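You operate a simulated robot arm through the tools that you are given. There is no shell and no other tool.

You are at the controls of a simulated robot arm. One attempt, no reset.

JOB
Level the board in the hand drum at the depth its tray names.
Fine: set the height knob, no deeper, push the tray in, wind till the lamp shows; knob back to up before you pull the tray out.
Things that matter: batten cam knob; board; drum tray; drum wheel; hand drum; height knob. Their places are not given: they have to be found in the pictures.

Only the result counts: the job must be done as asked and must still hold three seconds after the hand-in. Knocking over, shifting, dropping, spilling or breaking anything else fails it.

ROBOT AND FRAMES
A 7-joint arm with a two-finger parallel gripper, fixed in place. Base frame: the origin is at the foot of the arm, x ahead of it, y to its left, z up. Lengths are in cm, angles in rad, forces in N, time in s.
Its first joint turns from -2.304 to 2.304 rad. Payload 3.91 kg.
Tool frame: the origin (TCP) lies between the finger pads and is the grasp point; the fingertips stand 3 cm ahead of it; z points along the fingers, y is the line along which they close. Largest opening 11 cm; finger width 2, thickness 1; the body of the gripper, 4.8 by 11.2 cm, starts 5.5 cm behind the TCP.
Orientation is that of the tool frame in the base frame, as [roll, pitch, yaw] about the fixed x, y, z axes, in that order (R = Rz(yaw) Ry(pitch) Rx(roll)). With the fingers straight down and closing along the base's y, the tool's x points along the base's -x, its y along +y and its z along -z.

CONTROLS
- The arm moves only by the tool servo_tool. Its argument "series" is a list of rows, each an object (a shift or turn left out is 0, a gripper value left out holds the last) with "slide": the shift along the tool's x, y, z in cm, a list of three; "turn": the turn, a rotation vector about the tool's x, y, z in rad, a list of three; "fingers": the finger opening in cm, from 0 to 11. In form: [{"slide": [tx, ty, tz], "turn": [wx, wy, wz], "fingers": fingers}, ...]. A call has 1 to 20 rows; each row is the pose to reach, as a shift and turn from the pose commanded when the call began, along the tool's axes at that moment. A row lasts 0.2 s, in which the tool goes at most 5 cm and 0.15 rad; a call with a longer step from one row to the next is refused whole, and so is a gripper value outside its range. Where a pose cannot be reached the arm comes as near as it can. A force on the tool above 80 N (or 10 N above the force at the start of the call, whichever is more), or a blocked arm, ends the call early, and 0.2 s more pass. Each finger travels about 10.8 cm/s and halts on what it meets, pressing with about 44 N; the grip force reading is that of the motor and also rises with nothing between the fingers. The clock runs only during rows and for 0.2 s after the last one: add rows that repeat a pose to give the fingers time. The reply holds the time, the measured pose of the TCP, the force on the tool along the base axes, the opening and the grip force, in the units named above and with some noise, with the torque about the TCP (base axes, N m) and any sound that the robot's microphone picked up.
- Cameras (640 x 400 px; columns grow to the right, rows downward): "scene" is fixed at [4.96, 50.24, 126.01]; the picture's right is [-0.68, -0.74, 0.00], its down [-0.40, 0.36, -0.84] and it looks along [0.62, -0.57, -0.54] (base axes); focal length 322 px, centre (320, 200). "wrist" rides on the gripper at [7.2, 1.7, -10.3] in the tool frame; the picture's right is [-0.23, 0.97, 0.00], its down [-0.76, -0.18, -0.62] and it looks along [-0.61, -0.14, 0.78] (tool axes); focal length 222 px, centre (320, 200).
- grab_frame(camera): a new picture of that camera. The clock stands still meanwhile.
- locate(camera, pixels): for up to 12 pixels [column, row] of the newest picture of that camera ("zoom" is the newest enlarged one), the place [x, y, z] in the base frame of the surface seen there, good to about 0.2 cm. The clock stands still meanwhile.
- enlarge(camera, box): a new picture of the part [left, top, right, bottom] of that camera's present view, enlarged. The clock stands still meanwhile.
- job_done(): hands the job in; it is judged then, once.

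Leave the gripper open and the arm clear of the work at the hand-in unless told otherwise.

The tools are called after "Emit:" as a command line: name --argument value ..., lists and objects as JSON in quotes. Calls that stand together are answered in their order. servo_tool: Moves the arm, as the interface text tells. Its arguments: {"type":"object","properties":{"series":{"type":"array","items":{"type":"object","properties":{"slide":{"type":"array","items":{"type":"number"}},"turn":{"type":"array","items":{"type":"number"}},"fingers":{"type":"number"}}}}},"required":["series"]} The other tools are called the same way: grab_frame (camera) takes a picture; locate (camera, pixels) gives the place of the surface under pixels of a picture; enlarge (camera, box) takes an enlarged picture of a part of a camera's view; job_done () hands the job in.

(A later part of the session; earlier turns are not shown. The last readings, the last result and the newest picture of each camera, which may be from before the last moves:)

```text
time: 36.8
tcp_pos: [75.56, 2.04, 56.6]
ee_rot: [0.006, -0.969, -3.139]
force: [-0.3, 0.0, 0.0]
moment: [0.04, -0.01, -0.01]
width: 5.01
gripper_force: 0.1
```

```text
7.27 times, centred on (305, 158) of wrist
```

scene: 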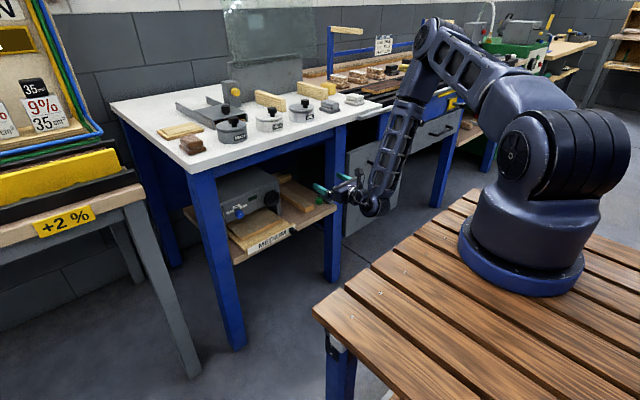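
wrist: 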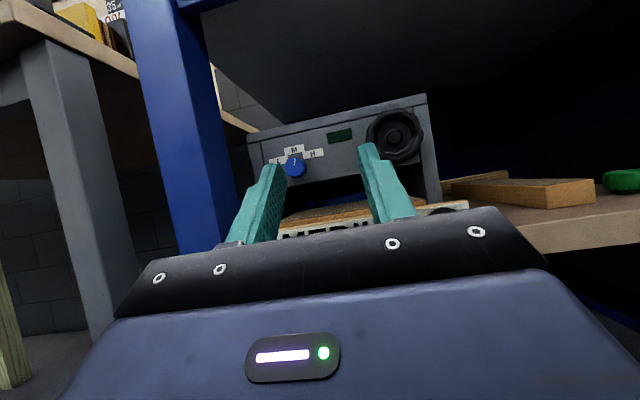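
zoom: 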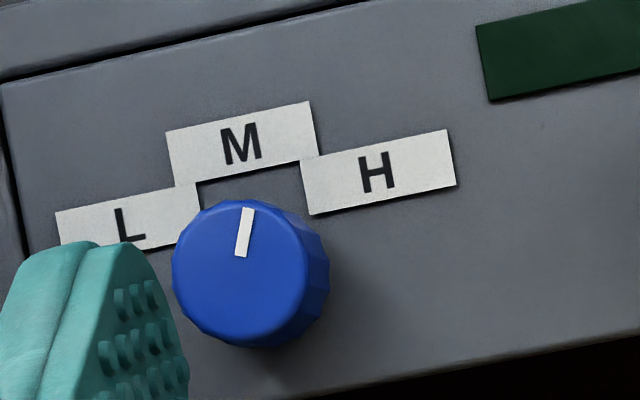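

I'll locate the board's corners, to know whether the board is already under the drum, plus the dark ceiling inside.

Emit:
enlarge --camera "wrist" --box '[275, 170, 375, 232]'

Emit:
locate --camera "zoom" --pixels '[[145, 270], [60, 320], [300, 180], [300, 140], [400, 100], [400, 225], [230, 225], [500, 200], [400, 130], [130, 200], [100, 130], [500, 130]]'

```text
6.40 times, centred on (325, 201) of wrist
```

zoom: 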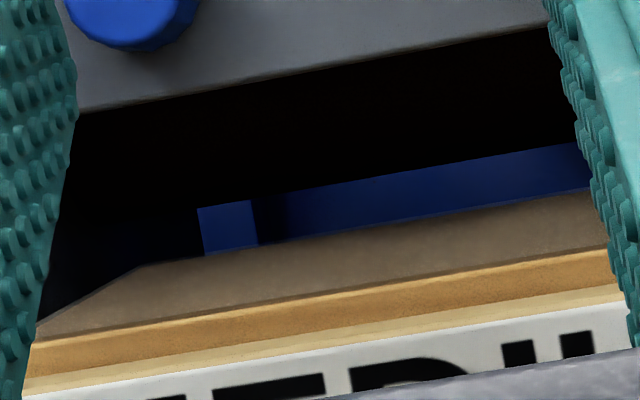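

```text
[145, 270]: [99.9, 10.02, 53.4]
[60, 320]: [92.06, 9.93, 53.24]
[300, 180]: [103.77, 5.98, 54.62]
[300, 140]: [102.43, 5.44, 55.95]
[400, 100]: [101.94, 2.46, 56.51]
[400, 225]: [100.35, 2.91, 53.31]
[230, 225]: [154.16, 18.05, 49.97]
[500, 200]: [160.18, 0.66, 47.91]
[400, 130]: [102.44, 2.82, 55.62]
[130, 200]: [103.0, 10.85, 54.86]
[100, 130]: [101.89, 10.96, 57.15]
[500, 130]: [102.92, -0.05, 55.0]
```

The dark surface inside is the roller (bottom ≈ z 54.4, x≈105); the board's far edge is at x≈100, not yet under it. So with the tray out the knob can be tried harmlessly, and I can measure the roller height against the blue beam behind. At the present knob angle (+20°) the roller's lower silhouette is 53 px above the board edge at zoom column 400. I'll go back, turn the knob to its counter-clockwise stop and compare.

Emit:
servo_tool --series '[{"slide": [0.4, -1.4, 1.0], "turn": [0, -0.15, 0]}, {"slide": [0.8, -2.8, 2.0], "turn": [0, -0.3, 0]}, {"slide": [1.1, -4.1, 3.0], "turn": [0, -0.45, 0]}, {"slide": [1.43, -5.46, 3.93], "turn": [0, -0.602, 0]}, {"slide": [1.43, -5.46, 3.93], "turn": [0, -0.602, 0]}]'

```text
refused: row 4 steps farther than a row can; nothing moved
```

A step was slightly too large; same move with smaller steps.

Emit:
servo_tool --series '[{"slide": [0.4, -1.4, 1.0], "turn": [0, -0.14, 0]}, {"slide": [0.8, -2.8, 2.0], "turn": [0, -0.28, 0]}, {"slide": [1.1, -4.1, 3.0], "turn": [0, -0.42, 0]}, {"slide": [1.43, -5.46, 3.93], "turn": [0, -0.55, 0]}, {"slide": [1.43, -5.46, 3.93], "turn": [0, -0.602, 0]}, {"slide": [1.43, -5.46, 3.93], "turn": [0, -0.602, 0]}]'

```text
time: 38.2
tcp_pos: [77.83, 7.78, 60.03]
ee_rot: [2.184, -1.566, 0.965]
force: [0.2, -0.2, 0.4]
moment: [0.01, -0.02, -0.02]
width: 5.02
gripper_force: 0.0
```

Now twisting +0.35 and advancing onto the knob again.

Emit:
servo_tool --series '[{"slide": [0, 0.1, 3], "turn": [0, 0, 0.12]}, {"slide": [0, 0.2, 6], "turn": [0, 0, 0.24]}, {"slide": [0, 0.3, 9], "turn": [0, 0, 0.35]}, {"slide": [-0.1, 0.3, 11.5], "turn": [0, 0, 0.35]}, {"slide": [-0.1, 0.3, 13.5], "turn": [0, 0, 0.35]}, {"slide": [-0.1, 0.3, 13.5], "turn": [0, 0, 0.35]}]'

Emit:
enlarge --camera "wrist" --box '[230, 70, 410, 200]'

```text
time: 39.6
tcp_pos: [91.35, 7.6, 60.25]
ee_rot: [-1.578, -1.226, -1.558]
force: [-0.2, -0.2, -0.6]
moment: [-0.02, 0.01, 0.01]
width: 5.01
gripper_force: 0.0
```

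```text
3.08 times, centred on (320, 135) of wrist
```

zoom: 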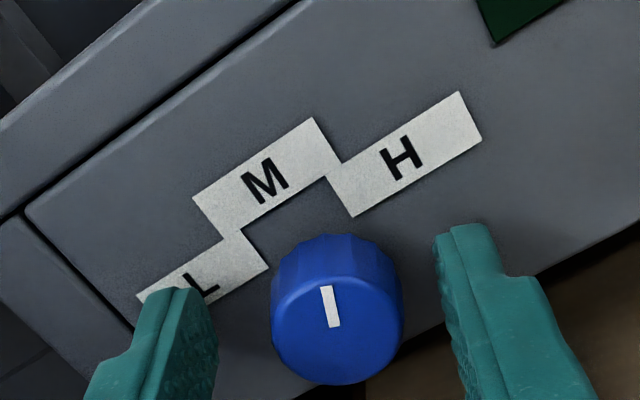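

The knob is about 0.45 cm to the right of the finger midline in this view (centre col 338 vs 315). I shift that much along tool y, then close.

Emit:
servo_tool --series '[{"slide": [0, 0.25, 0]}, {"slide": [0, 0.45, 0]}, {"slide": [0, 0.45, 0], "fingers": 3.6}, {"slide": [0, 0.45, 0], "fingers": 2.2}, {"slide": [0, 0.45, 0], "fingers": 2.2}, {"slide": [0, 0.45, 0], "fingers": 2.2}]'

Emit:
enlarge --camera "wrist" --box '[230, 70, 410, 200]'

```text
time: 41.0
tcp_pos: [91.41, 7.44, 59.91]
ee_rot: [-1.577, -1.225, -1.558]
force: [3.0, 18.0, 8.5]
moment: [0.02, -0.24, 0.43]
width: 3.17
gripper_force: 9.2
```

```text
3.08 times, centred on (320, 135) of wrist
```

zoom: 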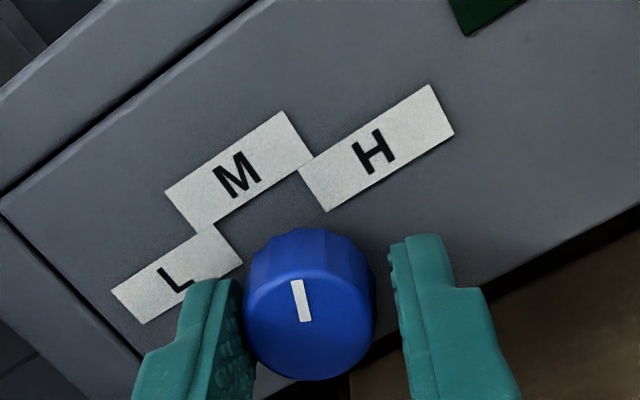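

Only the left finger touches (≈20 N sideways); correcting back by 0.2 cm while keeping the closing command.

Emit:
servo_tool --series '[{"slide": [0, -0.1, 0], "fingers": 2.2}, {"slide": [0, -0.2, 0], "fingers": 2.2}, {"slide": [0, -0.2, 0], "fingers": 2.2}]'

```text
time: 41.8
tcp_pos: [91.41, 7.39, 59.93]
ee_rot: [-1.576, -1.224, -1.559]
force: [5.7, 14.2, 6.4]
moment: [-0.02, -0.13, 0.33]
width: 2.96
gripper_force: 7.6
```

Still one-sided; another 0.12 cm.

Emit:
servo_tool --series '[{"slide": [0, -0.12, 0], "fingers": 2.2}, {"slide": [0, -0.12, 0], "fingers": 2.2}, {"slide": [0, -0.12, 0], "fingers": 2.2}]'

```text
time: 42.6
tcp_pos: [91.36, 7.53, 59.76]
ee_rot: [-1.579, -1.225, -1.558]
force: [4.1, 11.3, 3.7]
moment: [-0.01, -0.12, 0.28]
width: 2.79
gripper_force: 6.2
```

Emit:
servo_tool --series '[{"slide": [0, -0.1, 0], "fingers": 2.2}, {"slide": [0, -0.1, 0], "fingers": 2.2}]'

```text
time: 43.2
tcp_pos: [91.31, 7.53, 59.8]
ee_rot: [-1.577, -1.225, -1.561]
force: [6.3, 1.5, 5.3]
moment: [0.0, 0.22, 0.1]
width: 2.76
gripper_force: 44.8
```

Now well centred, 45 N grip. Turning counter-clockwise 0.3 rad, then 0.2 more, reading torque after each.

Emit:
servo_tool --series '[{"turn": [0, 0, -0.1]}, {"turn": [0, 0, -0.2]}, {"turn": [0, 0, -0.25]}]'

Emit:
servo_tool --series '[{"turn": [0, 0, -0.05]}, {"turn": [0, 0, -0.1]}]'

Emit:
servo_tool --series '[{"turn": [0, 0, -0.05]}, {"turn": [0, 0, -0.1]}]'

Emit:
enlarge --camera "wrist" --box '[230, 70, 410, 200]'

```text
time: 44.0
tcp_pos: [91.37, 7.49, 59.74]
ee_rot: [-1.591, -1.478, -1.542]
force: [3.0, -14.8, 5.4]
moment: [-0.03, 0.1, -0.46]
width: 2.74
gripper_force: 44.9
```

```text
time: 44.6
tcp_pos: [91.46, 7.47, 59.77]
ee_rot: [1.947, -1.566, 1.201]
force: [-3.2, -23.2, 1.6]
moment: [0.39, -0.68, -0.68]
width: 2.74
gripper_force: 45.0
```

```text
time: 45.2
tcp_pos: [91.4, 7.48, 59.65]
ee_rot: [1.607, -1.466, 1.542]
force: [-0.3, -29.0, -7.5]
moment: [0.33, 0.38, -0.88]
width: 2.73
gripper_force: 45.2
```

```text
3.08 times, centred on (320, 135) of wrist
```

zoom: 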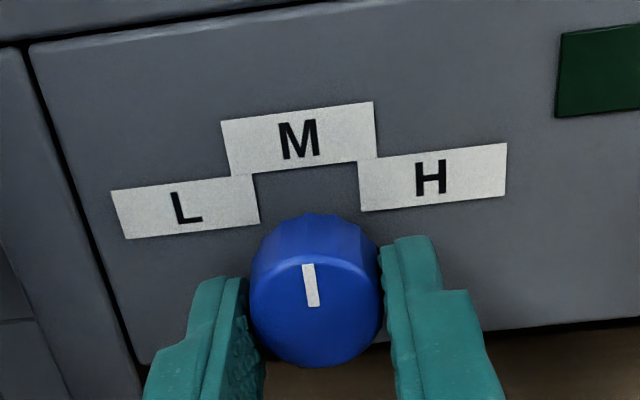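

The knob stops dead at straight up (torque rises to ~0.35–0.4). I'll release, back off and look at the roller again from the same pose as before for comparison.

Emit:
servo_tool --series '[{"fingers": 3.5}, {"fingers": 5}, {"fingers": 5}, {"slide": [0, 0, -3]}, {"slide": [0, 0, -7]}, {"slide": [0, 0, -11]}, {"slide": [0, 0, -13.5], "turn": [0, 0, 0.1]}, {"slide": [0, 0, -13.5], "turn": [0, 0, 0.1]}]'

```text
time: 47.0
tcp_pos: [77.85, 7.37, 59.82]
ee_rot: [2.066, -1.566, 1.081]
force: [0.2, -0.4, -0.8]
moment: [0.03, 0.01, 0.0]
width: 5.0
gripper_force: 0.0
```

Going to the same look-in pose (75.56, 2.04, 56.6, pitched up 0.6).

Emit:
servo_tool --series '[{"slide": [-0.9, 1.3, -0.6], "turn": [0, 0.14, 0]}, {"slide": [-1.8, 2.6, -1.2], "turn": [0, 0.28, 0]}, {"slide": [-2.6, 4.0, -1.8], "turn": [0, 0.42, 0]}, {"slide": [-3.22, 5.33, -2.29], "turn": [0, 0.55, 0]}, {"slide": [-3.22, 5.33, -2.29], "turn": [0, 0.6, 0]}, {"slide": [-3.22, 5.33, -2.29], "turn": [0, 0.6, 0]}]'

Emit:
grab_frame --camera "wrist"

Emit:
enlarge --camera "wrist" --box '[275, 170, 375, 232]'

Emit:
locate --camera "zoom" --pixels '[[145, 270], [60, 320], [300, 180], [300, 140], [400, 100], [400, 225], [230, 225], [500, 200], [400, 130], [130, 200], [100, 130], [500, 130]]'

```text
time: 48.4
tcp_pos: [75.47, 2.07, 56.48]
ee_rot: [0.008, -0.974, 3.14]
force: [0.3, -0.1, 0.1]
moment: [-0.02, 0.01, 0.02]
width: 5.02
gripper_force: 0.0
```

```text
taken
```

wrist: 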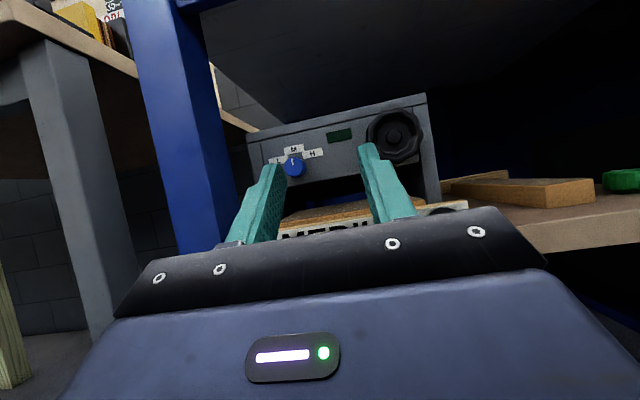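

```text
6.40 times, centred on (325, 201) of wrist
```

zoom: 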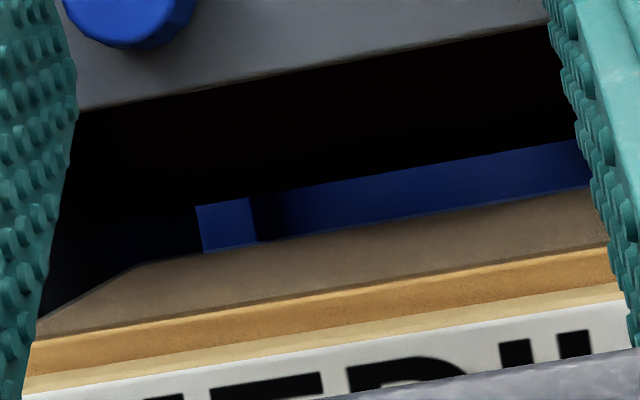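

```text
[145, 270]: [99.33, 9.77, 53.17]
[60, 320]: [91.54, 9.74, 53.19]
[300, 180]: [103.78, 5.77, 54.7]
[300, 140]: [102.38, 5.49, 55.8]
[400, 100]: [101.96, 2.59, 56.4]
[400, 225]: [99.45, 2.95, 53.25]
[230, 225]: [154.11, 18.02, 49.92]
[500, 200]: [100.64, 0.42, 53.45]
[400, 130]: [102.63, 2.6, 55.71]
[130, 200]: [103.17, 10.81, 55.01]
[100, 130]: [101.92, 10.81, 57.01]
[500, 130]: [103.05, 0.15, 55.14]
```

The roller silhouette is unchanged (gap 52 px vs 53 px), so the picture inside doesn't reveal the setting. Straight up is a hard stop, so it must be the drum's "up" end, and depth must grow clockwise. I need to find the clockwise positions with the tray still out: going back to the knob, gripping with the tool twisted −0.7 so I have room to turn clockwise.

Emit:
servo_tool --series '[{"slide": [0.4, -1.3, 1.0], "turn": [0, -0.14, 0]}, {"slide": [0.8, -2.6, 2.0], "turn": [0, -0.28, 0]}, {"slide": [1.1, -4.0, 3.0], "turn": [0, -0.42, 0]}, {"slide": [1.43, -5.4, 3.87], "turn": [0, -0.55, 0]}, {"slide": [1.43, -5.4, 3.87], "turn": [0, -0.598, 0]}, {"slide": [1.43, -5.4, 3.87], "turn": [0, -0.598, 0]}]'

Emit:
servo_tool --series '[{"slide": [0, 0, 2], "turn": [0, 0, -0.14]}, {"slide": [0, 0, 4], "turn": [0, 0, -0.28]}, {"slide": [0, 0, 6], "turn": [0, 0, -0.42]}, {"slide": [0, 0, 8], "turn": [0, 0, -0.56]}, {"slide": [0, 0, 10], "turn": [0, 0, -0.7]}, {"slide": [0, 0, 12], "turn": [0, 0, -0.7]}, {"slide": [0, 0, 13.4], "turn": [0, 0, -0.7]}, {"slide": [0, 0, 13.4], "turn": [0, 0, -0.7]}]'

Emit:
enlarge --camera "wrist" --box '[230, 70, 410, 200]'

```text
time: 49.8
tcp_pos: [77.77, 7.58, 60.15]
ee_rot: [1.746, -1.568, 1.403]
force: [0.5, -0.1, 0.0]
moment: [-0.03, 0.02, 0.0]
width: 5.04
gripper_force: 0.1
```

```text
time: 51.6
tcp_pos: [91.24, 7.68, 60.06]
ee_rot: [1.571, -0.865, 1.578]
force: [0.7, -0.2, -0.3]
moment: [-0.02, 0.01, 0.02]
width: 5.0
gripper_force: 0.0
```

```text
3.08 times, centred on (320, 135) of wrist
```

zoom: 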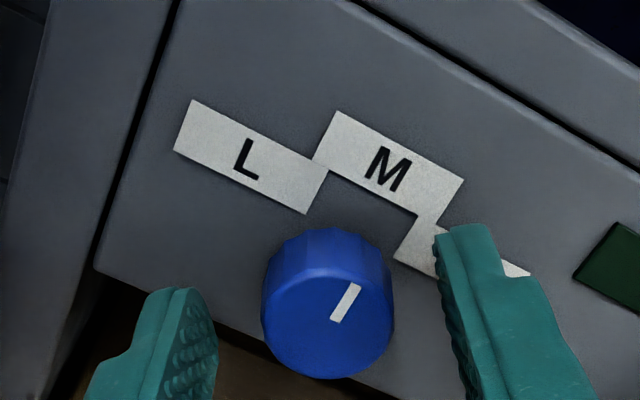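

Knob about 0.25 cm right of the midline; shifting that and closing.

Emit:
servo_tool --series '[{"slide": [0, 0.22, 0]}, {"slide": [0, 0.22, 0], "fingers": 3.6}, {"slide": [0, 0.22, 0], "fingers": 2.2}, {"slide": [0, 0.22, 0], "fingers": 2.2}, {"slide": [0, 0.22, 0], "fingers": 2.2}]'

```text
time: 52.8
tcp_pos: [91.23, 7.54, 60.12]
ee_rot: [1.573, -0.868, 1.58]
force: [2.7, 14.3, -11.3]
moment: [0.01, 0.46, 0.42]
width: 2.74
gripper_force: 45.4
```

Firm grip. Now clockwise in 0.3 rad stages, watching sound and torque.

Emit:
servo_tool --series '[{"slide": [0, -0.1, 0]}, {"slide": [0, -0.1, 0], "turn": [0, 0, 0.1]}, {"slide": [0, -0.1, 0], "turn": [0, 0, 0.2]}, {"slide": [0, -0.1, 0], "turn": [0, 0, 0.3]}]'

Emit:
servo_tool --series '[{"turn": [0, 0, 0.1]}, {"turn": [0, 0, 0.2]}, {"turn": [0, 0, 0.3]}]'

Emit:
enlarge --camera "wrist" --box '[230, 70, 410, 200]'

```text
time: 53.8
tcp_pos: [91.23, 7.61, 60.11]
ee_rot: [1.571, -1.167, 1.58]
force: [-24.6, 3.7, 2.2]
moment: [0.02, -0.65, 0.28]
width: 2.69
gripper_force: 45.2
```

```text
time: 54.6
tcp_pos: [91.24, 7.55, 60.0]
ee_rot: [1.571, -1.469, 1.577]
force: [-39.8, -7.7, 4.9]
moment: [-0.02, -0.12, -0.3]
width: 2.72
gripper_force: 44.6
```

```text
3.08 times, centred on (320, 135) of wrist
```

zoom: 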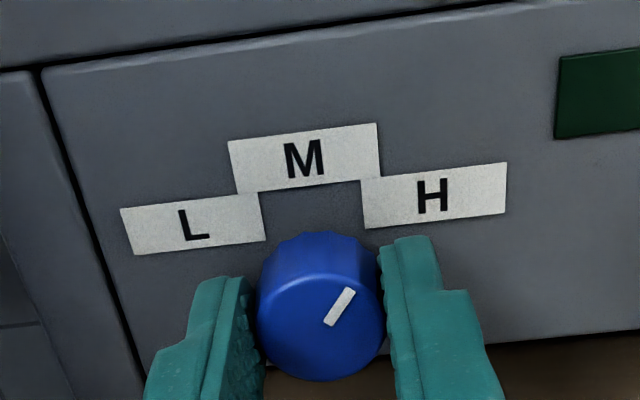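

The pointer is now about +37°. There's a growing −x push (40 N), so I relieve it by backing 0.35 cm, then continue.

Emit:
servo_tool --series '[{"slide": [0, 0, -0.2]}, {"slide": [0, 0, -0.35]}, {"slide": [0, 0, -0.35]}]'

Emit:
servo_tool --series '[{"turn": [0, 0, 0.1]}, {"turn": [0, 0, 0.2]}, {"turn": [0, 0, 0.3]}]'

Emit:
enlarge --camera "wrist" --box '[230, 70, 410, 200]'

```text
time: 55.4
tcp_pos: [91.02, 7.58, 60.13]
ee_rot: [1.554, -1.466, 1.595]
force: [28.1, 9.3, -6.4]
moment: [-0.01, 0.14, 0.24]
width: 2.72
gripper_force: 45.0
```

```text
time: 56.2
tcp_pos: [91.07, 7.48, 60.21]
ee_rot: [-1.561, -1.374, -1.576]
force: [19.8, -1.9, 12.0]
moment: [0.02, -0.84, -0.25]
width: 2.71
gripper_force: 44.8
```

```text
3.08 times, centred on (320, 135) of wrist
```

zoom: 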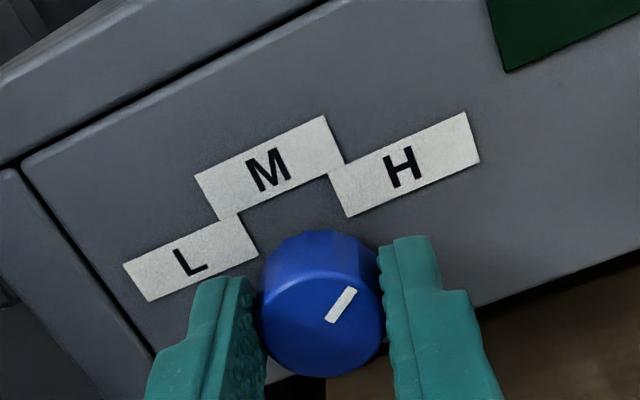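

The pointer is now at about +57° (toward the H label), still free, no sound. I'll continue in small steps to find the clockwise stop.

Emit:
servo_tool --series '[{"slide": [0, 0, 0.1]}, {"slide": [0, 0, 0.1], "turn": [0, 0, 0.08]}, {"slide": [0, 0, 0.1], "turn": [0, 0, 0.16]}]'

Emit:
servo_tool --series '[{"turn": [0, 0, 0.08]}, {"turn": [0, 0, 0.16]}]'

Emit:
enlarge --camera "wrist" --box '[230, 70, 410, 200]'

```text
time: 57.0
tcp_pos: [91.11, 7.51, 60.07]
ee_rot: [-1.57, -1.214, -1.565]
force: [-22.0, -24.4, 23.9]
moment: [-0.05, -0.76, -0.86]
width: 2.72
gripper_force: 45.0
```

```text
time: 57.6
tcp_pos: [91.01, 7.42, 60.05]
ee_rot: [-1.571, -1.054, -1.567]
force: [-21.4, -30.4, 14.2]
moment: [0.0, -0.27, -0.98]
width: 2.73
gripper_force: 44.7
```

```text
3.08 times, centred on (320, 135) of wrist
```

zoom: 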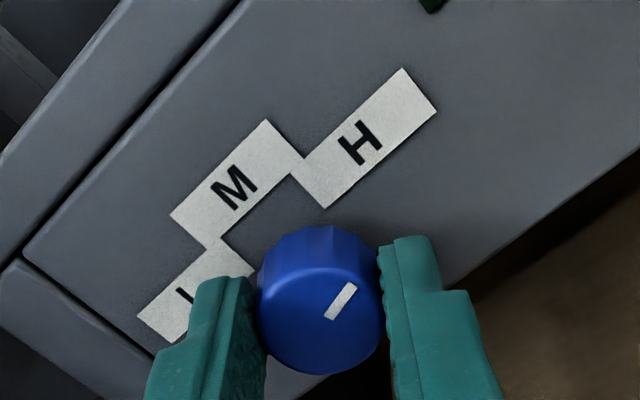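

The knob passed the H direction (now ≈ +72°) with no stop, so the clockwise range is larger than the label arc. I relieve side loads and keep going to find the clockwise end.

Emit:
servo_tool --series '[{"slide": [0.2, 0.12, -0.1]}, {"slide": [0.2, 0.12, -0.1], "turn": [0, 0, 0.1]}, {"slide": [0.2, 0.12, -0.1], "turn": [0, 0, 0.2]}, {"slide": [0.2, 0.12, -0.1], "turn": [0, 0, 0.3]}]'

Emit:
servo_tool --series '[{"turn": [0, 0, 0.1]}, {"turn": [0, 0, 0.2]}, {"turn": [0, 0, 0.3]}]'

Emit:
enlarge --camera "wrist" --box '[230, 70, 410, 200]'

```text
time: 58.6
tcp_pos: [91.03, 7.4, 60.14]
ee_rot: [-1.573, -0.753, -1.562]
force: [25.6, 4.5, -13.5]
moment: [-0.03, 0.24, 0.03]
width: 2.68
gripper_force: 44.7
```

```text
time: 59.4
tcp_pos: [91.02, 7.45, 60.11]
ee_rot: [-1.573, -0.453, -1.564]
force: [22.4, 7.3, -18.2]
moment: [-0.02, 0.43, 0.01]
width: 2.7
gripper_force: 45.3
```

```text
3.08 times, centred on (320, 135) of wrist
```

zoom: 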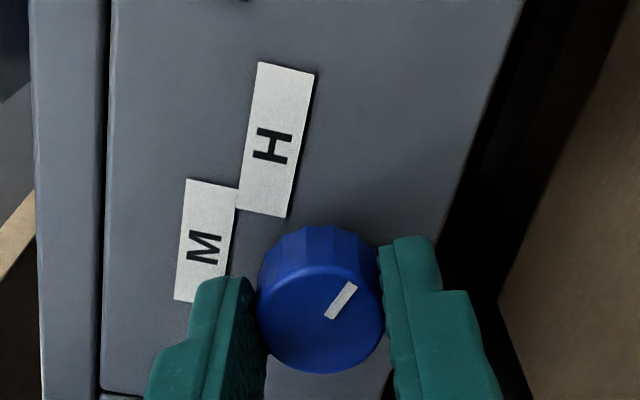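

Pointer ≈ +104°, still free. Continuing clockwise.

Emit:
servo_tool --series '[{"slide": [0, 0, 0.1], "turn": [0, 0, 0.1]}, {"slide": [0, 0, 0.1], "turn": [0, 0, 0.2]}, {"slide": [0, 0, 0.1], "turn": [0, 0, 0.3]}]'

Emit:
servo_tool --series '[{"turn": [0, 0, 0.1]}, {"turn": [0, 0, 0.2]}, {"turn": [0, 0, 0.3]}]'

Emit:
enlarge --camera "wrist" --box '[230, 70, 410, 200]'

```text
time: 60.2
tcp_pos: [90.98, 7.36, 60.0]
ee_rot: [-1.576, -0.155, -1.564]
force: [-7.2, -10.2, -24.6]
moment: [-0.05, 0.78, 0.16]
width: 2.66
gripper_force: 45.0
```

```text
time: 61.0
tcp_pos: [91.07, 7.38, 59.95]
ee_rot: [-1.573, 0.147, -1.564]
force: [-18.5, -10.3, -39.2]
moment: [-0.04, 1.28, -0.63]
width: 2.7
gripper_force: 45.3
```

```text
3.08 times, centred on (320, 135) of wrist
```

zoom: 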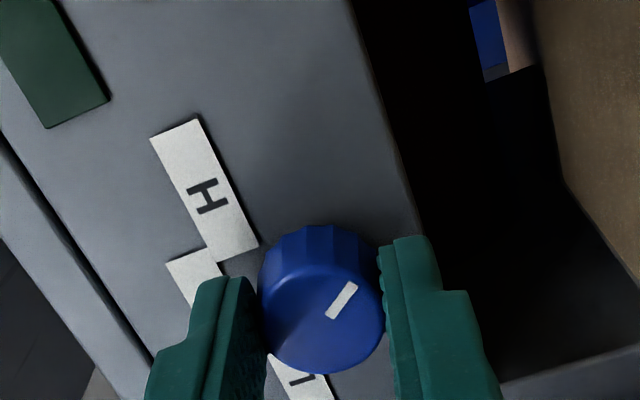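

Pointer ≈ +139°, still free. Relieving the vertical load (39 N) and continuing.

Emit:
servo_tool --series '[{"slide": [0, 0.25, -0.08]}, {"slide": [0, 0.25, -0.08], "turn": [0, 0, 0.1]}, {"slide": [0, 0.25, -0.08], "turn": [0, 0, 0.2]}, {"slide": [0, 0.25, -0.08], "turn": [0, 0, 0.3]}]'

Emit:
servo_tool --series '[{"turn": [0, 0, 0.1]}, {"turn": [0, 0, 0.2]}, {"turn": [0, 0, 0.3]}]'

Emit:
enlarge --camera "wrist" --box '[230, 70, 410, 200]'

```text
time: 62.0
tcp_pos: [91.08, 7.42, 59.98]
ee_rot: [-1.571, 0.446, -1.563]
force: [-7.6, -2.9, -20.9]
moment: [-0.02, 1.16, -1.03]
width: 2.68
gripper_force: 44.9
```

```text
time: 62.8
tcp_pos: [91.03, 7.37, 59.96]
ee_rot: [-1.572, 0.749, -1.564]
force: [-29.7, -11.2, -10.9]
moment: [0.02, -0.14, 0.13]
width: 2.7
gripper_force: 45.5
```

```text
3.08 times, centred on (320, 135) of wrist
```

zoom: 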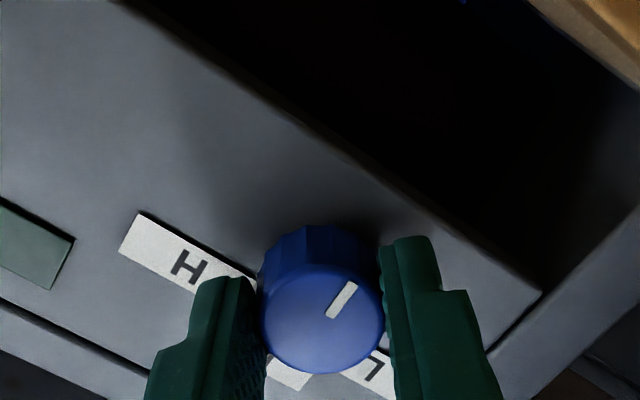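

Pointer ≈ +173° and still turning freely. One more 0.3–0.4 rad with this grip.

Emit:
servo_tool --series '[{"slide": [0, 0, -0.12]}, {"slide": [0, 0, -0.12], "turn": [0, 0, 0.1]}, {"slide": [0, 0, -0.12], "turn": [0, 0, 0.2]}, {"slide": [0, 0, -0.12], "turn": [0, 0, 0.3]}]'

Emit:
enlarge --camera "wrist" --box '[230, 70, 410, 200]'

```text
time: 63.8
tcp_pos: [90.8, 7.48, 59.96]
ee_rot: [-1.57, 1.048, -1.563]
force: [5.7, 9.2, -3.1]
moment: [-0.22, 0.35, 0.08]
width: 2.7
gripper_force: 44.9
```

```text
3.08 times, centred on (320, 135) of wrist
```

zoom: 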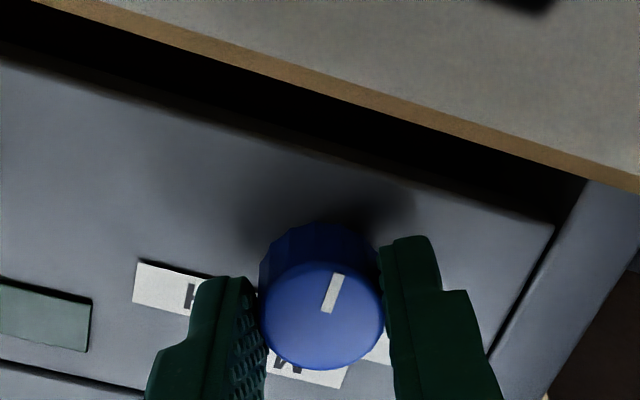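

At the end the pointer slipped relative to the fingers with torque rising: the clockwise stop is at about 180°. So the knob runs 0° (up) to 180°, and with the labels 60° apart in clockwise order L‑M‑H, four positions 60° apart fit: up 0°, L 60°, M 120°, H 180°. To verify, I'll release here, back off, and look whether the roller has come down at this end.

Emit:
servo_tool --series '[{"fingers": 3.5}, {"fingers": 5}, {"fingers": 5}, {"slide": [0, 0, -3]}, {"slide": [0, 0, -7]}, {"slide": [0, 0, -11]}, {"slide": [0, 0, -13.2], "turn": [0, 0, -0.14]}, {"slide": [0, 0, -13.2], "turn": [0, 0, -0.28]}, {"slide": [0, 0, -13.2], "turn": [0, 0, -0.42]}, {"slide": [0, 0, -13.2], "turn": [0, 0, -0.56]}, {"slide": [0, 0, -13.2], "turn": [0, 0, -0.7]}, {"slide": [0, 0, -13.2], "turn": [0, 0, -0.84]}, {"slide": [0, 0, -13.2], "turn": [0, 0, -0.98]}, {"slide": [0, 0, -13.2], "turn": [0, 0, -1.12]}, {"slide": [0, 0, -13.2], "turn": [0, 0, -1.26]}]'

Emit:
servo_tool --series '[{"turn": [0, 0, -0.14]}, {"turn": [0, 0, -0.28]}, {"turn": [0, 0, -0.42]}, {"turn": [0, 0, -0.56]}, {"turn": [0, 0, -0.7]}, {"turn": [0, 0, -0.84]}, {"turn": [0, 0, -0.98]}, {"turn": [0, 0, -1.12]}, {"turn": [0, 0, -1.26]}, {"turn": [0, 0, -1.36]}, {"turn": [0, 0, -1.36]}]'

```text
time: 67.0
tcp_pos: [77.78, 7.17, 59.84]
ee_rot: [-1.571, -0.215, -1.564]
force: [0.4, -0.2, -0.3]
moment: [0.03, 0.03, -0.01]
width: 5.03
gripper_force: 0.0
```

```text
time: 69.4
tcp_pos: [77.65, 7.37, 59.87]
ee_rot: [1.547, -1.564, 1.604]
force: [0.9, 0.2, -0.5]
moment: [0.01, -0.01, -0.01]
width: 5.0
gripper_force: 0.0
```

Now to the look-in pose again.

Emit:
servo_tool --series '[{"slide": [-0.9, 1.3, -0.6], "turn": [0, 0.14, 0]}, {"slide": [-1.8, 2.6, -1.2], "turn": [0, 0.28, 0]}, {"slide": [-2.6, 4.0, -1.8], "turn": [0, 0.42, 0]}, {"slide": [-3.3, 5.3, -2.15], "turn": [0, 0.55, 0]}, {"slide": [-3.3, 5.3, -2.15], "turn": [0, 0.597, 0]}, {"slide": [-3.3, 5.3, -2.15], "turn": [0, 0.597, 0]}]'

Emit:
enlarge --camera "wrist" --box '[275, 170, 375, 232]'

Emit:
locate --camera "zoom" --pixels '[[145, 270], [60, 320], [300, 180], [300, 140], [400, 100], [400, 225], [400, 160], [300, 200], [400, 130], [130, 200], [100, 130], [500, 130]]'

Emit:
enlarge --camera "wrist" --box '[265, 130, 345, 185]'

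```text
time: 70.8
tcp_pos: [75.43, 2.02, 56.63]
ee_rot: [0.005, -0.974, -3.138]
force: [0.6, -0.3, -0.5]
moment: [-0.01, -0.02, -0.02]
width: 5.02
gripper_force: 0.0
```

```text
6.40 times, centred on (325, 201) of wrist
```

zoom: 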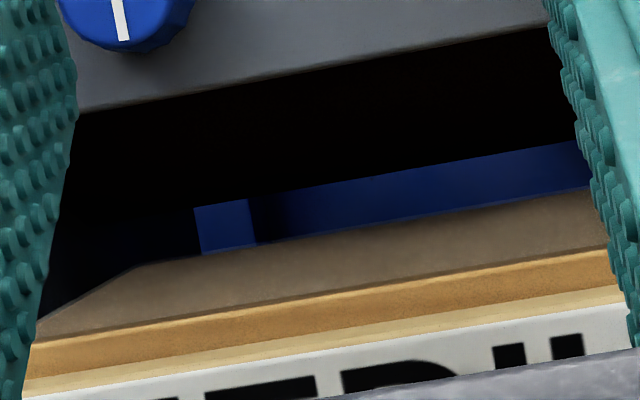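

```text
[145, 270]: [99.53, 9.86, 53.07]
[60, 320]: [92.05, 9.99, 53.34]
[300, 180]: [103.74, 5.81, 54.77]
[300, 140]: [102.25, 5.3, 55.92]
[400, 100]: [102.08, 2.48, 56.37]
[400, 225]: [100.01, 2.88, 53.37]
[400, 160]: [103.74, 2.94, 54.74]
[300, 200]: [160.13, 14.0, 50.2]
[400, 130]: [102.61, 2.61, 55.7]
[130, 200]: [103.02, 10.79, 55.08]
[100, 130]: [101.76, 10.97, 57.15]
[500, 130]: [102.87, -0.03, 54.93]
```

```text
7.27 times, centred on (305, 158) of wrist
```

zoom: 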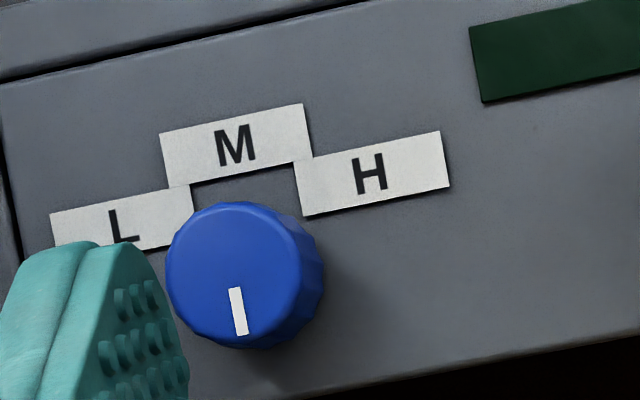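

The roller's look doesn't change, but the stop-to-stop range is now clear: the mark is exactly straight down (180°). Label arc is L−60°, M 0°, H+60° (60° apart, clockwise), range 180° = up→L→M→H with 60° each. So M is 120° clockwise from the up stop, i.e. 60° back from this stop. I go back to the knob with the tool twisted +0.5, grip, and turn back 1.05 rad.

Emit:
servo_tool --series '[{"slide": [0.4, -1.3, 1.0], "turn": [0, -0.14, 0]}, {"slide": [0.8, -2.6, 2.0], "turn": [0, -0.28, 0]}, {"slide": [1.1, -4.0, 3.0], "turn": [0, -0.42, 0]}, {"slide": [1.43, -5.4, 3.87], "turn": [0, -0.55, 0]}, {"slide": [1.43, -5.4, 3.87], "turn": [0, -0.597, 0]}, {"slide": [1.43, -5.4, 3.87], "turn": [0, -0.597, 0]}]'

Emit:
servo_tool --series '[{"slide": [0, 0, 3], "turn": [0, 0, 0.14]}, {"slide": [0, 0, 6], "turn": [0, 0, 0.28]}, {"slide": [0, 0, 9], "turn": [0, 0, 0.42]}, {"slide": [0, 0, 11], "turn": [0, 0, 0.5]}, {"slide": [0, 0, 12.5], "turn": [0, 0, 0.5]}, {"slide": [0, 0, 13.4], "turn": [0, 0, 0.5]}, {"slide": [0, 0, 13.4], "turn": [0, 0, 0.5]}]'

Emit:
enlarge --camera "wrist" --box '[230, 70, 410, 200]'

```text
time: 72.2
tcp_pos: [77.74, 7.52, 59.91]
ee_rot: [1.76, -1.568, 1.389]
force: [-0.4, 0.0, -0.5]
moment: [-0.03, -0.01, 0.0]
width: 5.01
gripper_force: 0.1
```

```text
time: 73.8
tcp_pos: [91.27, 7.33, 59.96]
ee_rot: [-1.57, -1.075, -1.564]
force: [-0.2, -0.4, 0.0]
moment: [0.01, 0.01, 0.02]
width: 5.0
gripper_force: 0.2
```

```text
3.08 times, centred on (320, 135) of wrist
```

zoom: 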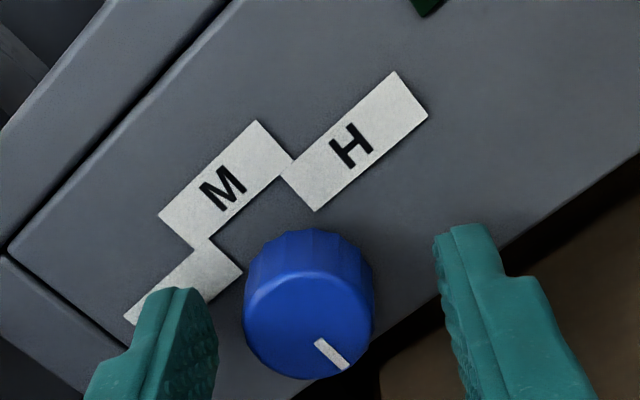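

Well centred (about 0.14 cm left); adjusting and closing.

Emit:
servo_tool --series '[{"slide": [0, -0.14, 0]}, {"slide": [0, -0.14, 0], "fingers": 3.6}, {"slide": [0, -0.14, 0], "fingers": 2.2}, {"slide": [0, -0.14, 0], "fingers": 2.2}, {"slide": [0, -0.14, 0], "fingers": 2.2}]'

```text
time: 75.0
tcp_pos: [91.18, 7.4, 60.09]
ee_rot: [-1.57, -1.076, -1.564]
force: [1.5, 0.8, 2.2]
moment: [-0.05, -0.2, -0.01]
width: 2.71
gripper_force: 45.3
```

Excellent, a clean grip. Turning counter-clockwise 1.05 rad in steps.

Emit:
servo_tool --series '[{"turn": [0, 0, -0.1]}, {"turn": [0, 0, -0.2]}, {"turn": [0, 0, -0.3]}, {"turn": [0, 0, -0.4]}, {"turn": [0, 0, -0.5]}]'

Emit:
servo_tool --series '[{"turn": [0, 0, -0.1]}, {"turn": [0, 0, -0.2]}, {"turn": [0, 0, -0.3]}, {"turn": [0, 0, -0.4]}, {"turn": [0, 0, -0.5]}, {"turn": [0, 0, -0.56]}]'

Emit:
enlarge --camera "wrist" --box '[230, 70, 410, 200]'

```text
time: 76.2
tcp_pos: [91.27, 7.45, 60.1]
ee_rot: [1.698, -1.566, 1.451]
force: [-26.0, -26.3, 2.0]
moment: [0.02, 0.77, -0.92]
width: 2.74
gripper_force: 44.7
```

```text
time: 77.6
tcp_pos: [91.29, 7.6, 60.01]
ee_rot: [1.571, -1.006, 1.574]
force: [-9.7, -27.8, -6.2]
moment: [0.02, -0.27, -0.61]
width: 2.72
gripper_force: 45.3
```

```text
3.08 times, centred on (320, 135) of wrist
```

zoom: 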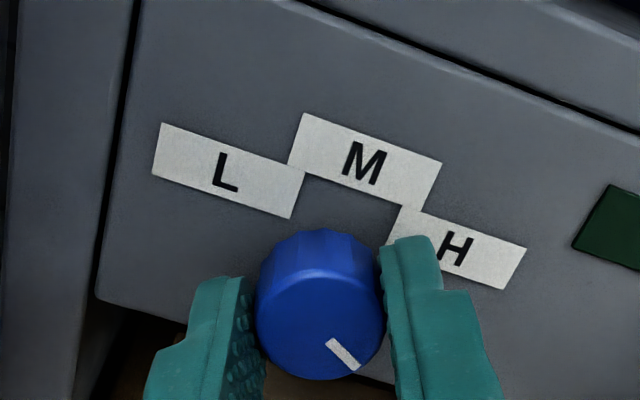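

The pointer is at roughly 120° (4 o'clock). Releasing and backing off to verify.

Emit:
servo_tool --series '[{"fingers": 3.5}, {"fingers": 5}, {"fingers": 5}, {"slide": [0, 0, -3]}, {"slide": [0, 0, -7]}, {"slide": [0, 0, -11], "turn": [0, 0, 0.14]}, {"slide": [0, 0, -13.5], "turn": [0, 0, 0.28]}, {"slide": [0, 0, -13.5], "turn": [0, 0, 0.42]}, {"slide": [0, 0, -13.5], "turn": [0, 0, 0.56]}, {"slide": [0, 0, -13.5], "turn": [0, 0, 0.56]}]'

Emit:
grab_frame --camera "wrist"

Emit:
enlarge --camera "wrist" --box '[282, 75, 362, 135]'

```text
time: 79.8
tcp_pos: [77.95, 7.52, 59.92]
ee_rot: [1.502, -1.57, 1.645]
force: [0.3, -0.1, -0.2]
moment: [0.02, 0.02, 0.02]
width: 5.01
gripper_force: 0.0
```

```text
taken
```

wrist: 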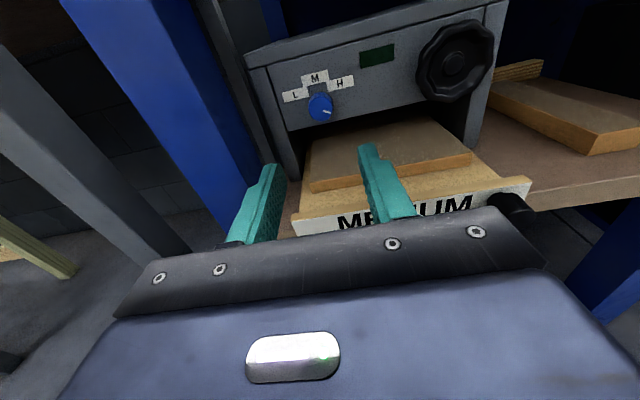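

```text
6.67 times, centred on (322, 105) of wrist
```

zoom: 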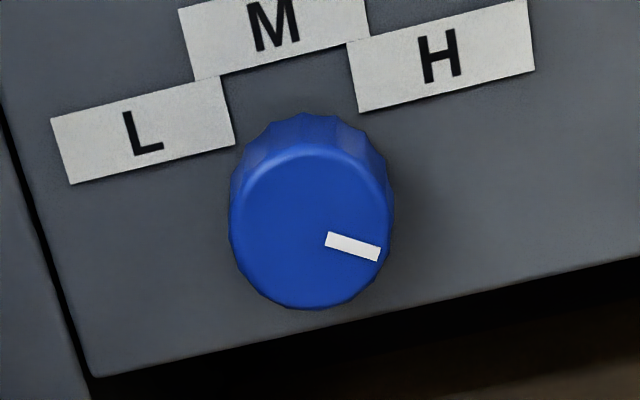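

Pointer measured ≈119–124° here and the tool angle gave 119°, so the knob is at M (2/3 of the travel). Next the tray: I move to in front of its black pull knob (near x 80, y −6, z 53) at a stand-off to measure it.

Emit:
servo_tool --series '[{"slide": [0, 0, -4]}, {"slide": [-1, 3, -8]}, {"slide": [-2, 7, -8]}, {"slide": [-3, 10.5, -8]}, {"slide": [-4, 13.5, -8]}, {"slide": [-4, 13.5, -8]}]'

Emit:
grab_frame --camera "wrist"

Emit:
enlarge --camera "wrist" --box '[200, 60, 440, 210]'

```text
refused: row 2 steps farther than a row can; nothing moved
```

```text
taken
```

wrist: 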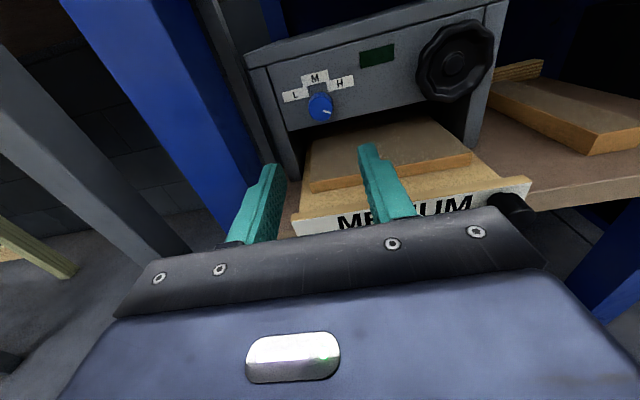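

```text
2.67 times, centred on (320, 135) of wrist
```

zoom: 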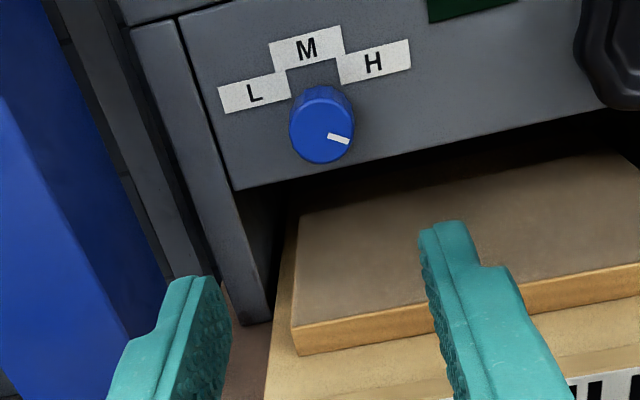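

A row was slightly too long; repeating with smaller steps.

Emit:
servo_tool --series '[{"slide": [0, 0, -4]}, {"slide": [0, 2, -8]}, {"slide": [-1, 6, -8]}, {"slide": [-2.5, 10, -8]}, {"slide": [-4, 13.5, -8]}, {"slide": [-4, 13.5, -8]}]'

Emit:
grab_frame --camera "wrist"

Emit:
enlarge --camera "wrist" --box '[200, 60, 440, 210]'

```text
time: 81.2
tcp_pos: [69.74, -6.24, 56.07]
ee_rot: [1.505, -1.567, 1.644]
force: [-0.7, -0.6, 0.7]
moment: [0.0, -0.02, -0.01]
width: 5.01
gripper_force: 0.0
```

```text
taken
```

wrist: 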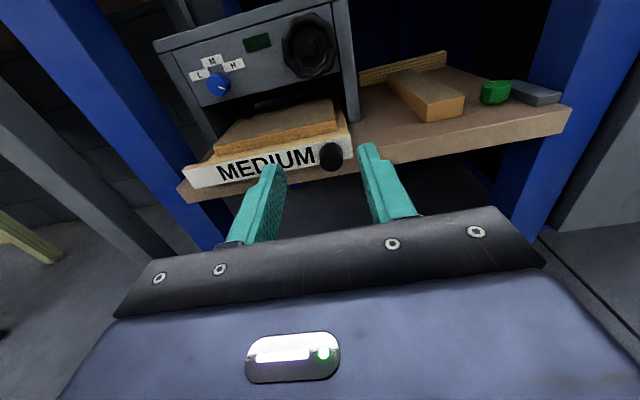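

```text
2.67 times, centred on (320, 135) of wrist
```

zoom: 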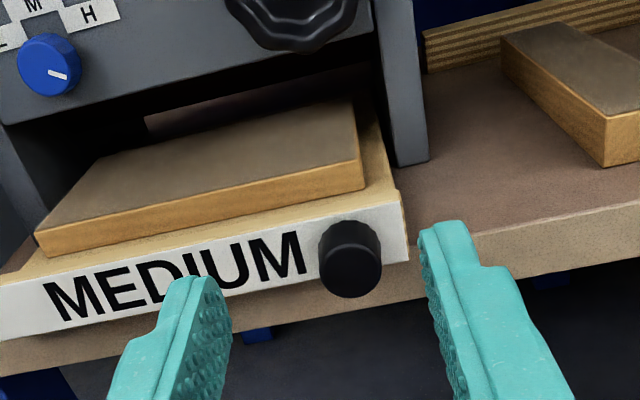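

Locating the tray knob cap, panel and shelf points for the grip.

Emit:
locate --camera "zoom" --pixels '[[352, 262], [335, 262], [370, 262], [352, 285], [352, 245], [395, 230], [20, 310], [300, 195], [360, 175], [120, 195], [405, 190], [500, 235]]'

Emit:
enlarge --camera "wrist" --box '[300, 130, 364, 180]'

```text
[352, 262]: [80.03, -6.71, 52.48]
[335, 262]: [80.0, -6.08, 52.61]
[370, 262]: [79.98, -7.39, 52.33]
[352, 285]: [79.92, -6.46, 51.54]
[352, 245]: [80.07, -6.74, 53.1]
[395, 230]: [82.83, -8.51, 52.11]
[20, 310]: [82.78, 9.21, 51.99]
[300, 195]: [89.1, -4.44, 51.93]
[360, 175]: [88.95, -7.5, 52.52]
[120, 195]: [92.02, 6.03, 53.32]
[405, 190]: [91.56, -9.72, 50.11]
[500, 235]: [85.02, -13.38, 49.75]
```

```text
8.00 times, centred on (332, 155) of wrist
```

zoom: 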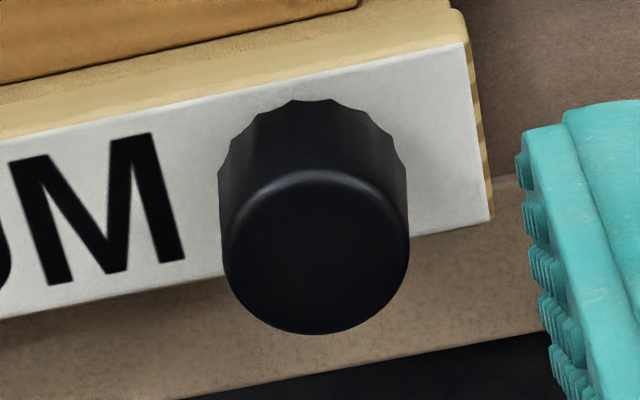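

Tray knob: cap at x≈80.0, panel at x≈82.8, centre y≈−6.65, z≈52.1, diameter ≈2.5; shelf top z≈50 from x≈85 on. I'll pitch the tool down 0.2 rad (so the hand clears the shelf) and take position in front of the knob.

Emit:
servo_tool --series '[{"slide": [-1.8, 0.22, 2], "turn": [0, -0.1, 0]}, {"slide": [-3.57, 0.44, 4.3], "turn": [0, -0.2, 0]}, {"slide": [-3.57, 0.44, 4.3], "turn": [0, -0.2, 0]}]'

Emit:
grab_frame --camera "wrist"

```text
time: 82.0
tcp_pos: [73.96, -6.71, 52.66]
ee_rot: [3.123, -1.37, 0.022]
force: [0.4, -0.4, 0.5]
moment: [0.01, 0.0, 0.0]
width: 5.02
gripper_force: 0.1
```

```text
taken
```

wrist: 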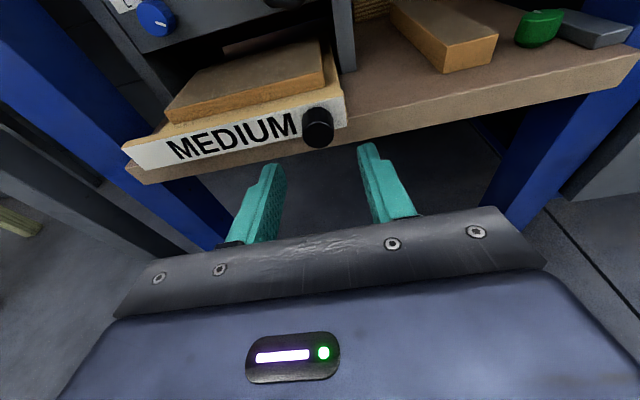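

Aligned. Advancing ~4.9 cm so that the fingers straddle the tray knob.

Emit:
servo_tool --series '[{"slide": [0.28, -0.02, 1.6]}, {"slide": [0.55, -0.03, 3.2]}, {"slide": [0.83, -0.05, 4.83]}, {"slide": [0.83, -0.05, 4.83]}]'

Emit:
enlarge --camera "wrist" --box '[220, 80, 420, 220]'

```text
time: 83.0
tcp_pos: [79.03, -6.53, 52.5]
ee_rot: [3.123, -1.371, 0.027]
force: [-0.4, -1.0, -0.2]
moment: [0.01, -0.03, -0.01]
width: 5.0
gripper_force: 0.1
```

```text
2.86 times, centred on (320, 150) of wrist
```

zoom: 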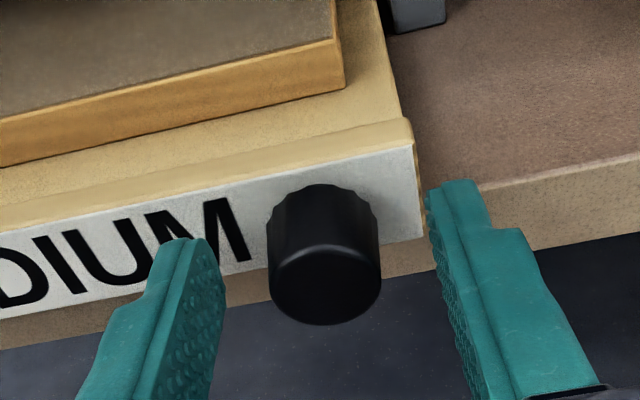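

The knob is centred between the fingers. Closing.

Emit:
servo_tool --series '[{"fingers": 3.6}, {"fingers": 2.2}, {"fingers": 2.0}, {"fingers": 2.0}]'

```text
time: 84.0
tcp_pos: [78.95, -6.55, 52.49]
ee_rot: [3.12, -1.372, 0.028]
force: [-0.4, -10.8, 1.3]
moment: [-0.04, -0.03, -0.33]
width: 2.5
gripper_force: 45.6
```

Gripped. Pushing the tray in slowly along +x, first 6 cm.

Emit:
servo_tool --series '[{"slide": [0.1, 0.0, 0.49]}, {"slide": [0.2, 0.01, 0.98]}, {"slide": [0.34, 0.01, 1.67]}, {"slide": [0.48, 0.02, 2.35]}, {"slide": [0.62, 0.02, 3.04]}, {"slide": [0.76, 0.03, 3.72]}, {"slide": [0.9, 0.03, 4.41]}, {"slide": [1.04, 0.03, 5.1]}, {"slide": [1.19, 0.04, 5.88]}, {"slide": [1.19, 0.04, 5.88]}]'

Emit:
grab_frame --camera "wrist"

Emit:
enlarge --camera "scene" --box '[180, 150, 340, 250]'

```text
time: 86.2
tcp_pos: [85.04, -6.63, 52.45]
ee_rot: [3.121, -1.375, 0.026]
force: [0.5, -21.9, 34.1]
moment: [-0.16, -1.29, -0.64]
width: 2.49
gripper_force: 44.7
```

```text
taken
```

wrist: 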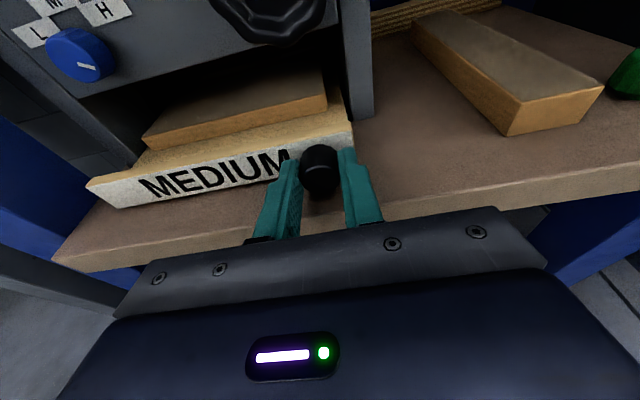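

```text
4.00 times, centred on (260, 200) of scene
```

zoom: 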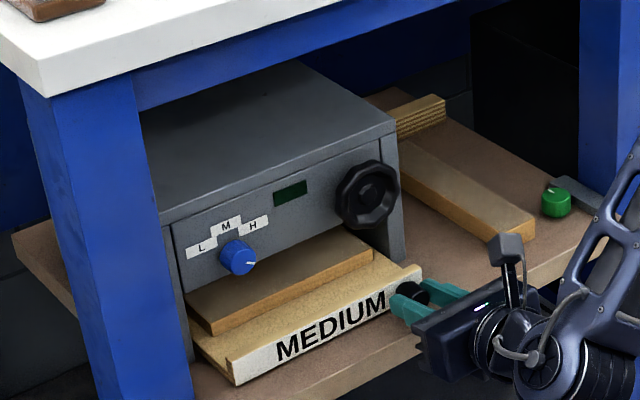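

The tray moved 6 cm, board along with it, knob still at M. I relieve the small lift/side load and push on.

Emit:
servo_tool --series '[{"slide": [0.2, 0.12, -0.04]}, {"slide": [0.34, 0.12, 0.64]}, {"slide": [0.48, 0.12, 1.33]}, {"slide": [0.62, 0.13, 2.02]}, {"slide": [0.76, 0.13, 2.7]}, {"slide": [0.9, 0.14, 3.39]}, {"slide": [1.0, 0.14, 3.88]}, {"slide": [1.0, 0.14, 3.88]}]'

Emit:
grab_frame --camera "wrist"

Emit:
enlarge --camera "scene" --box '[180, 150, 340, 250]'

```text
time: 88.0
tcp_pos: [88.96, -6.51, 52.6]
ee_rot: [3.125, -1.367, 0.025]
force: [-10.4, 5.1, -15.7]
moment: [0.01, 0.35, 0.17]
width: 2.5
gripper_force: 44.8
```

```text
taken
```

wrist: 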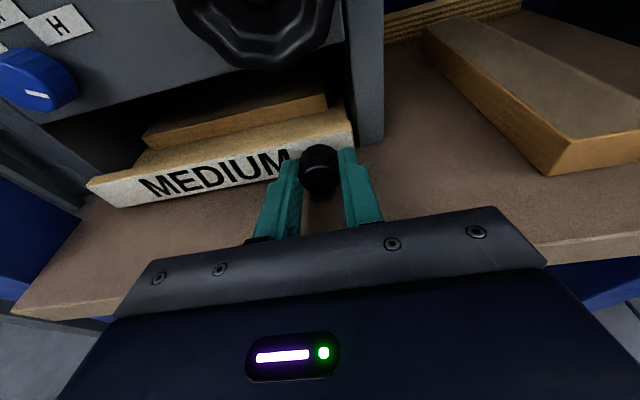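

```text
4.00 times, centred on (260, 200) of scene
```

zoom: 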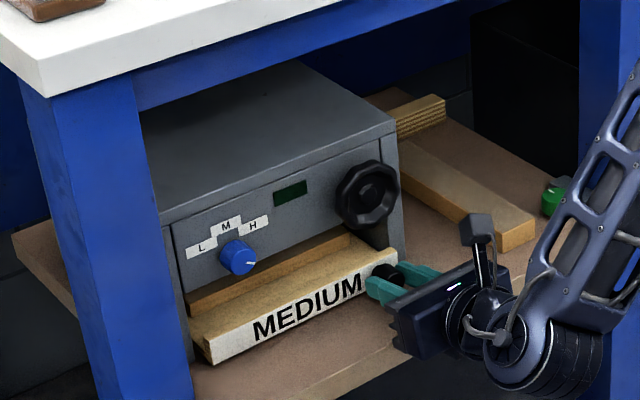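

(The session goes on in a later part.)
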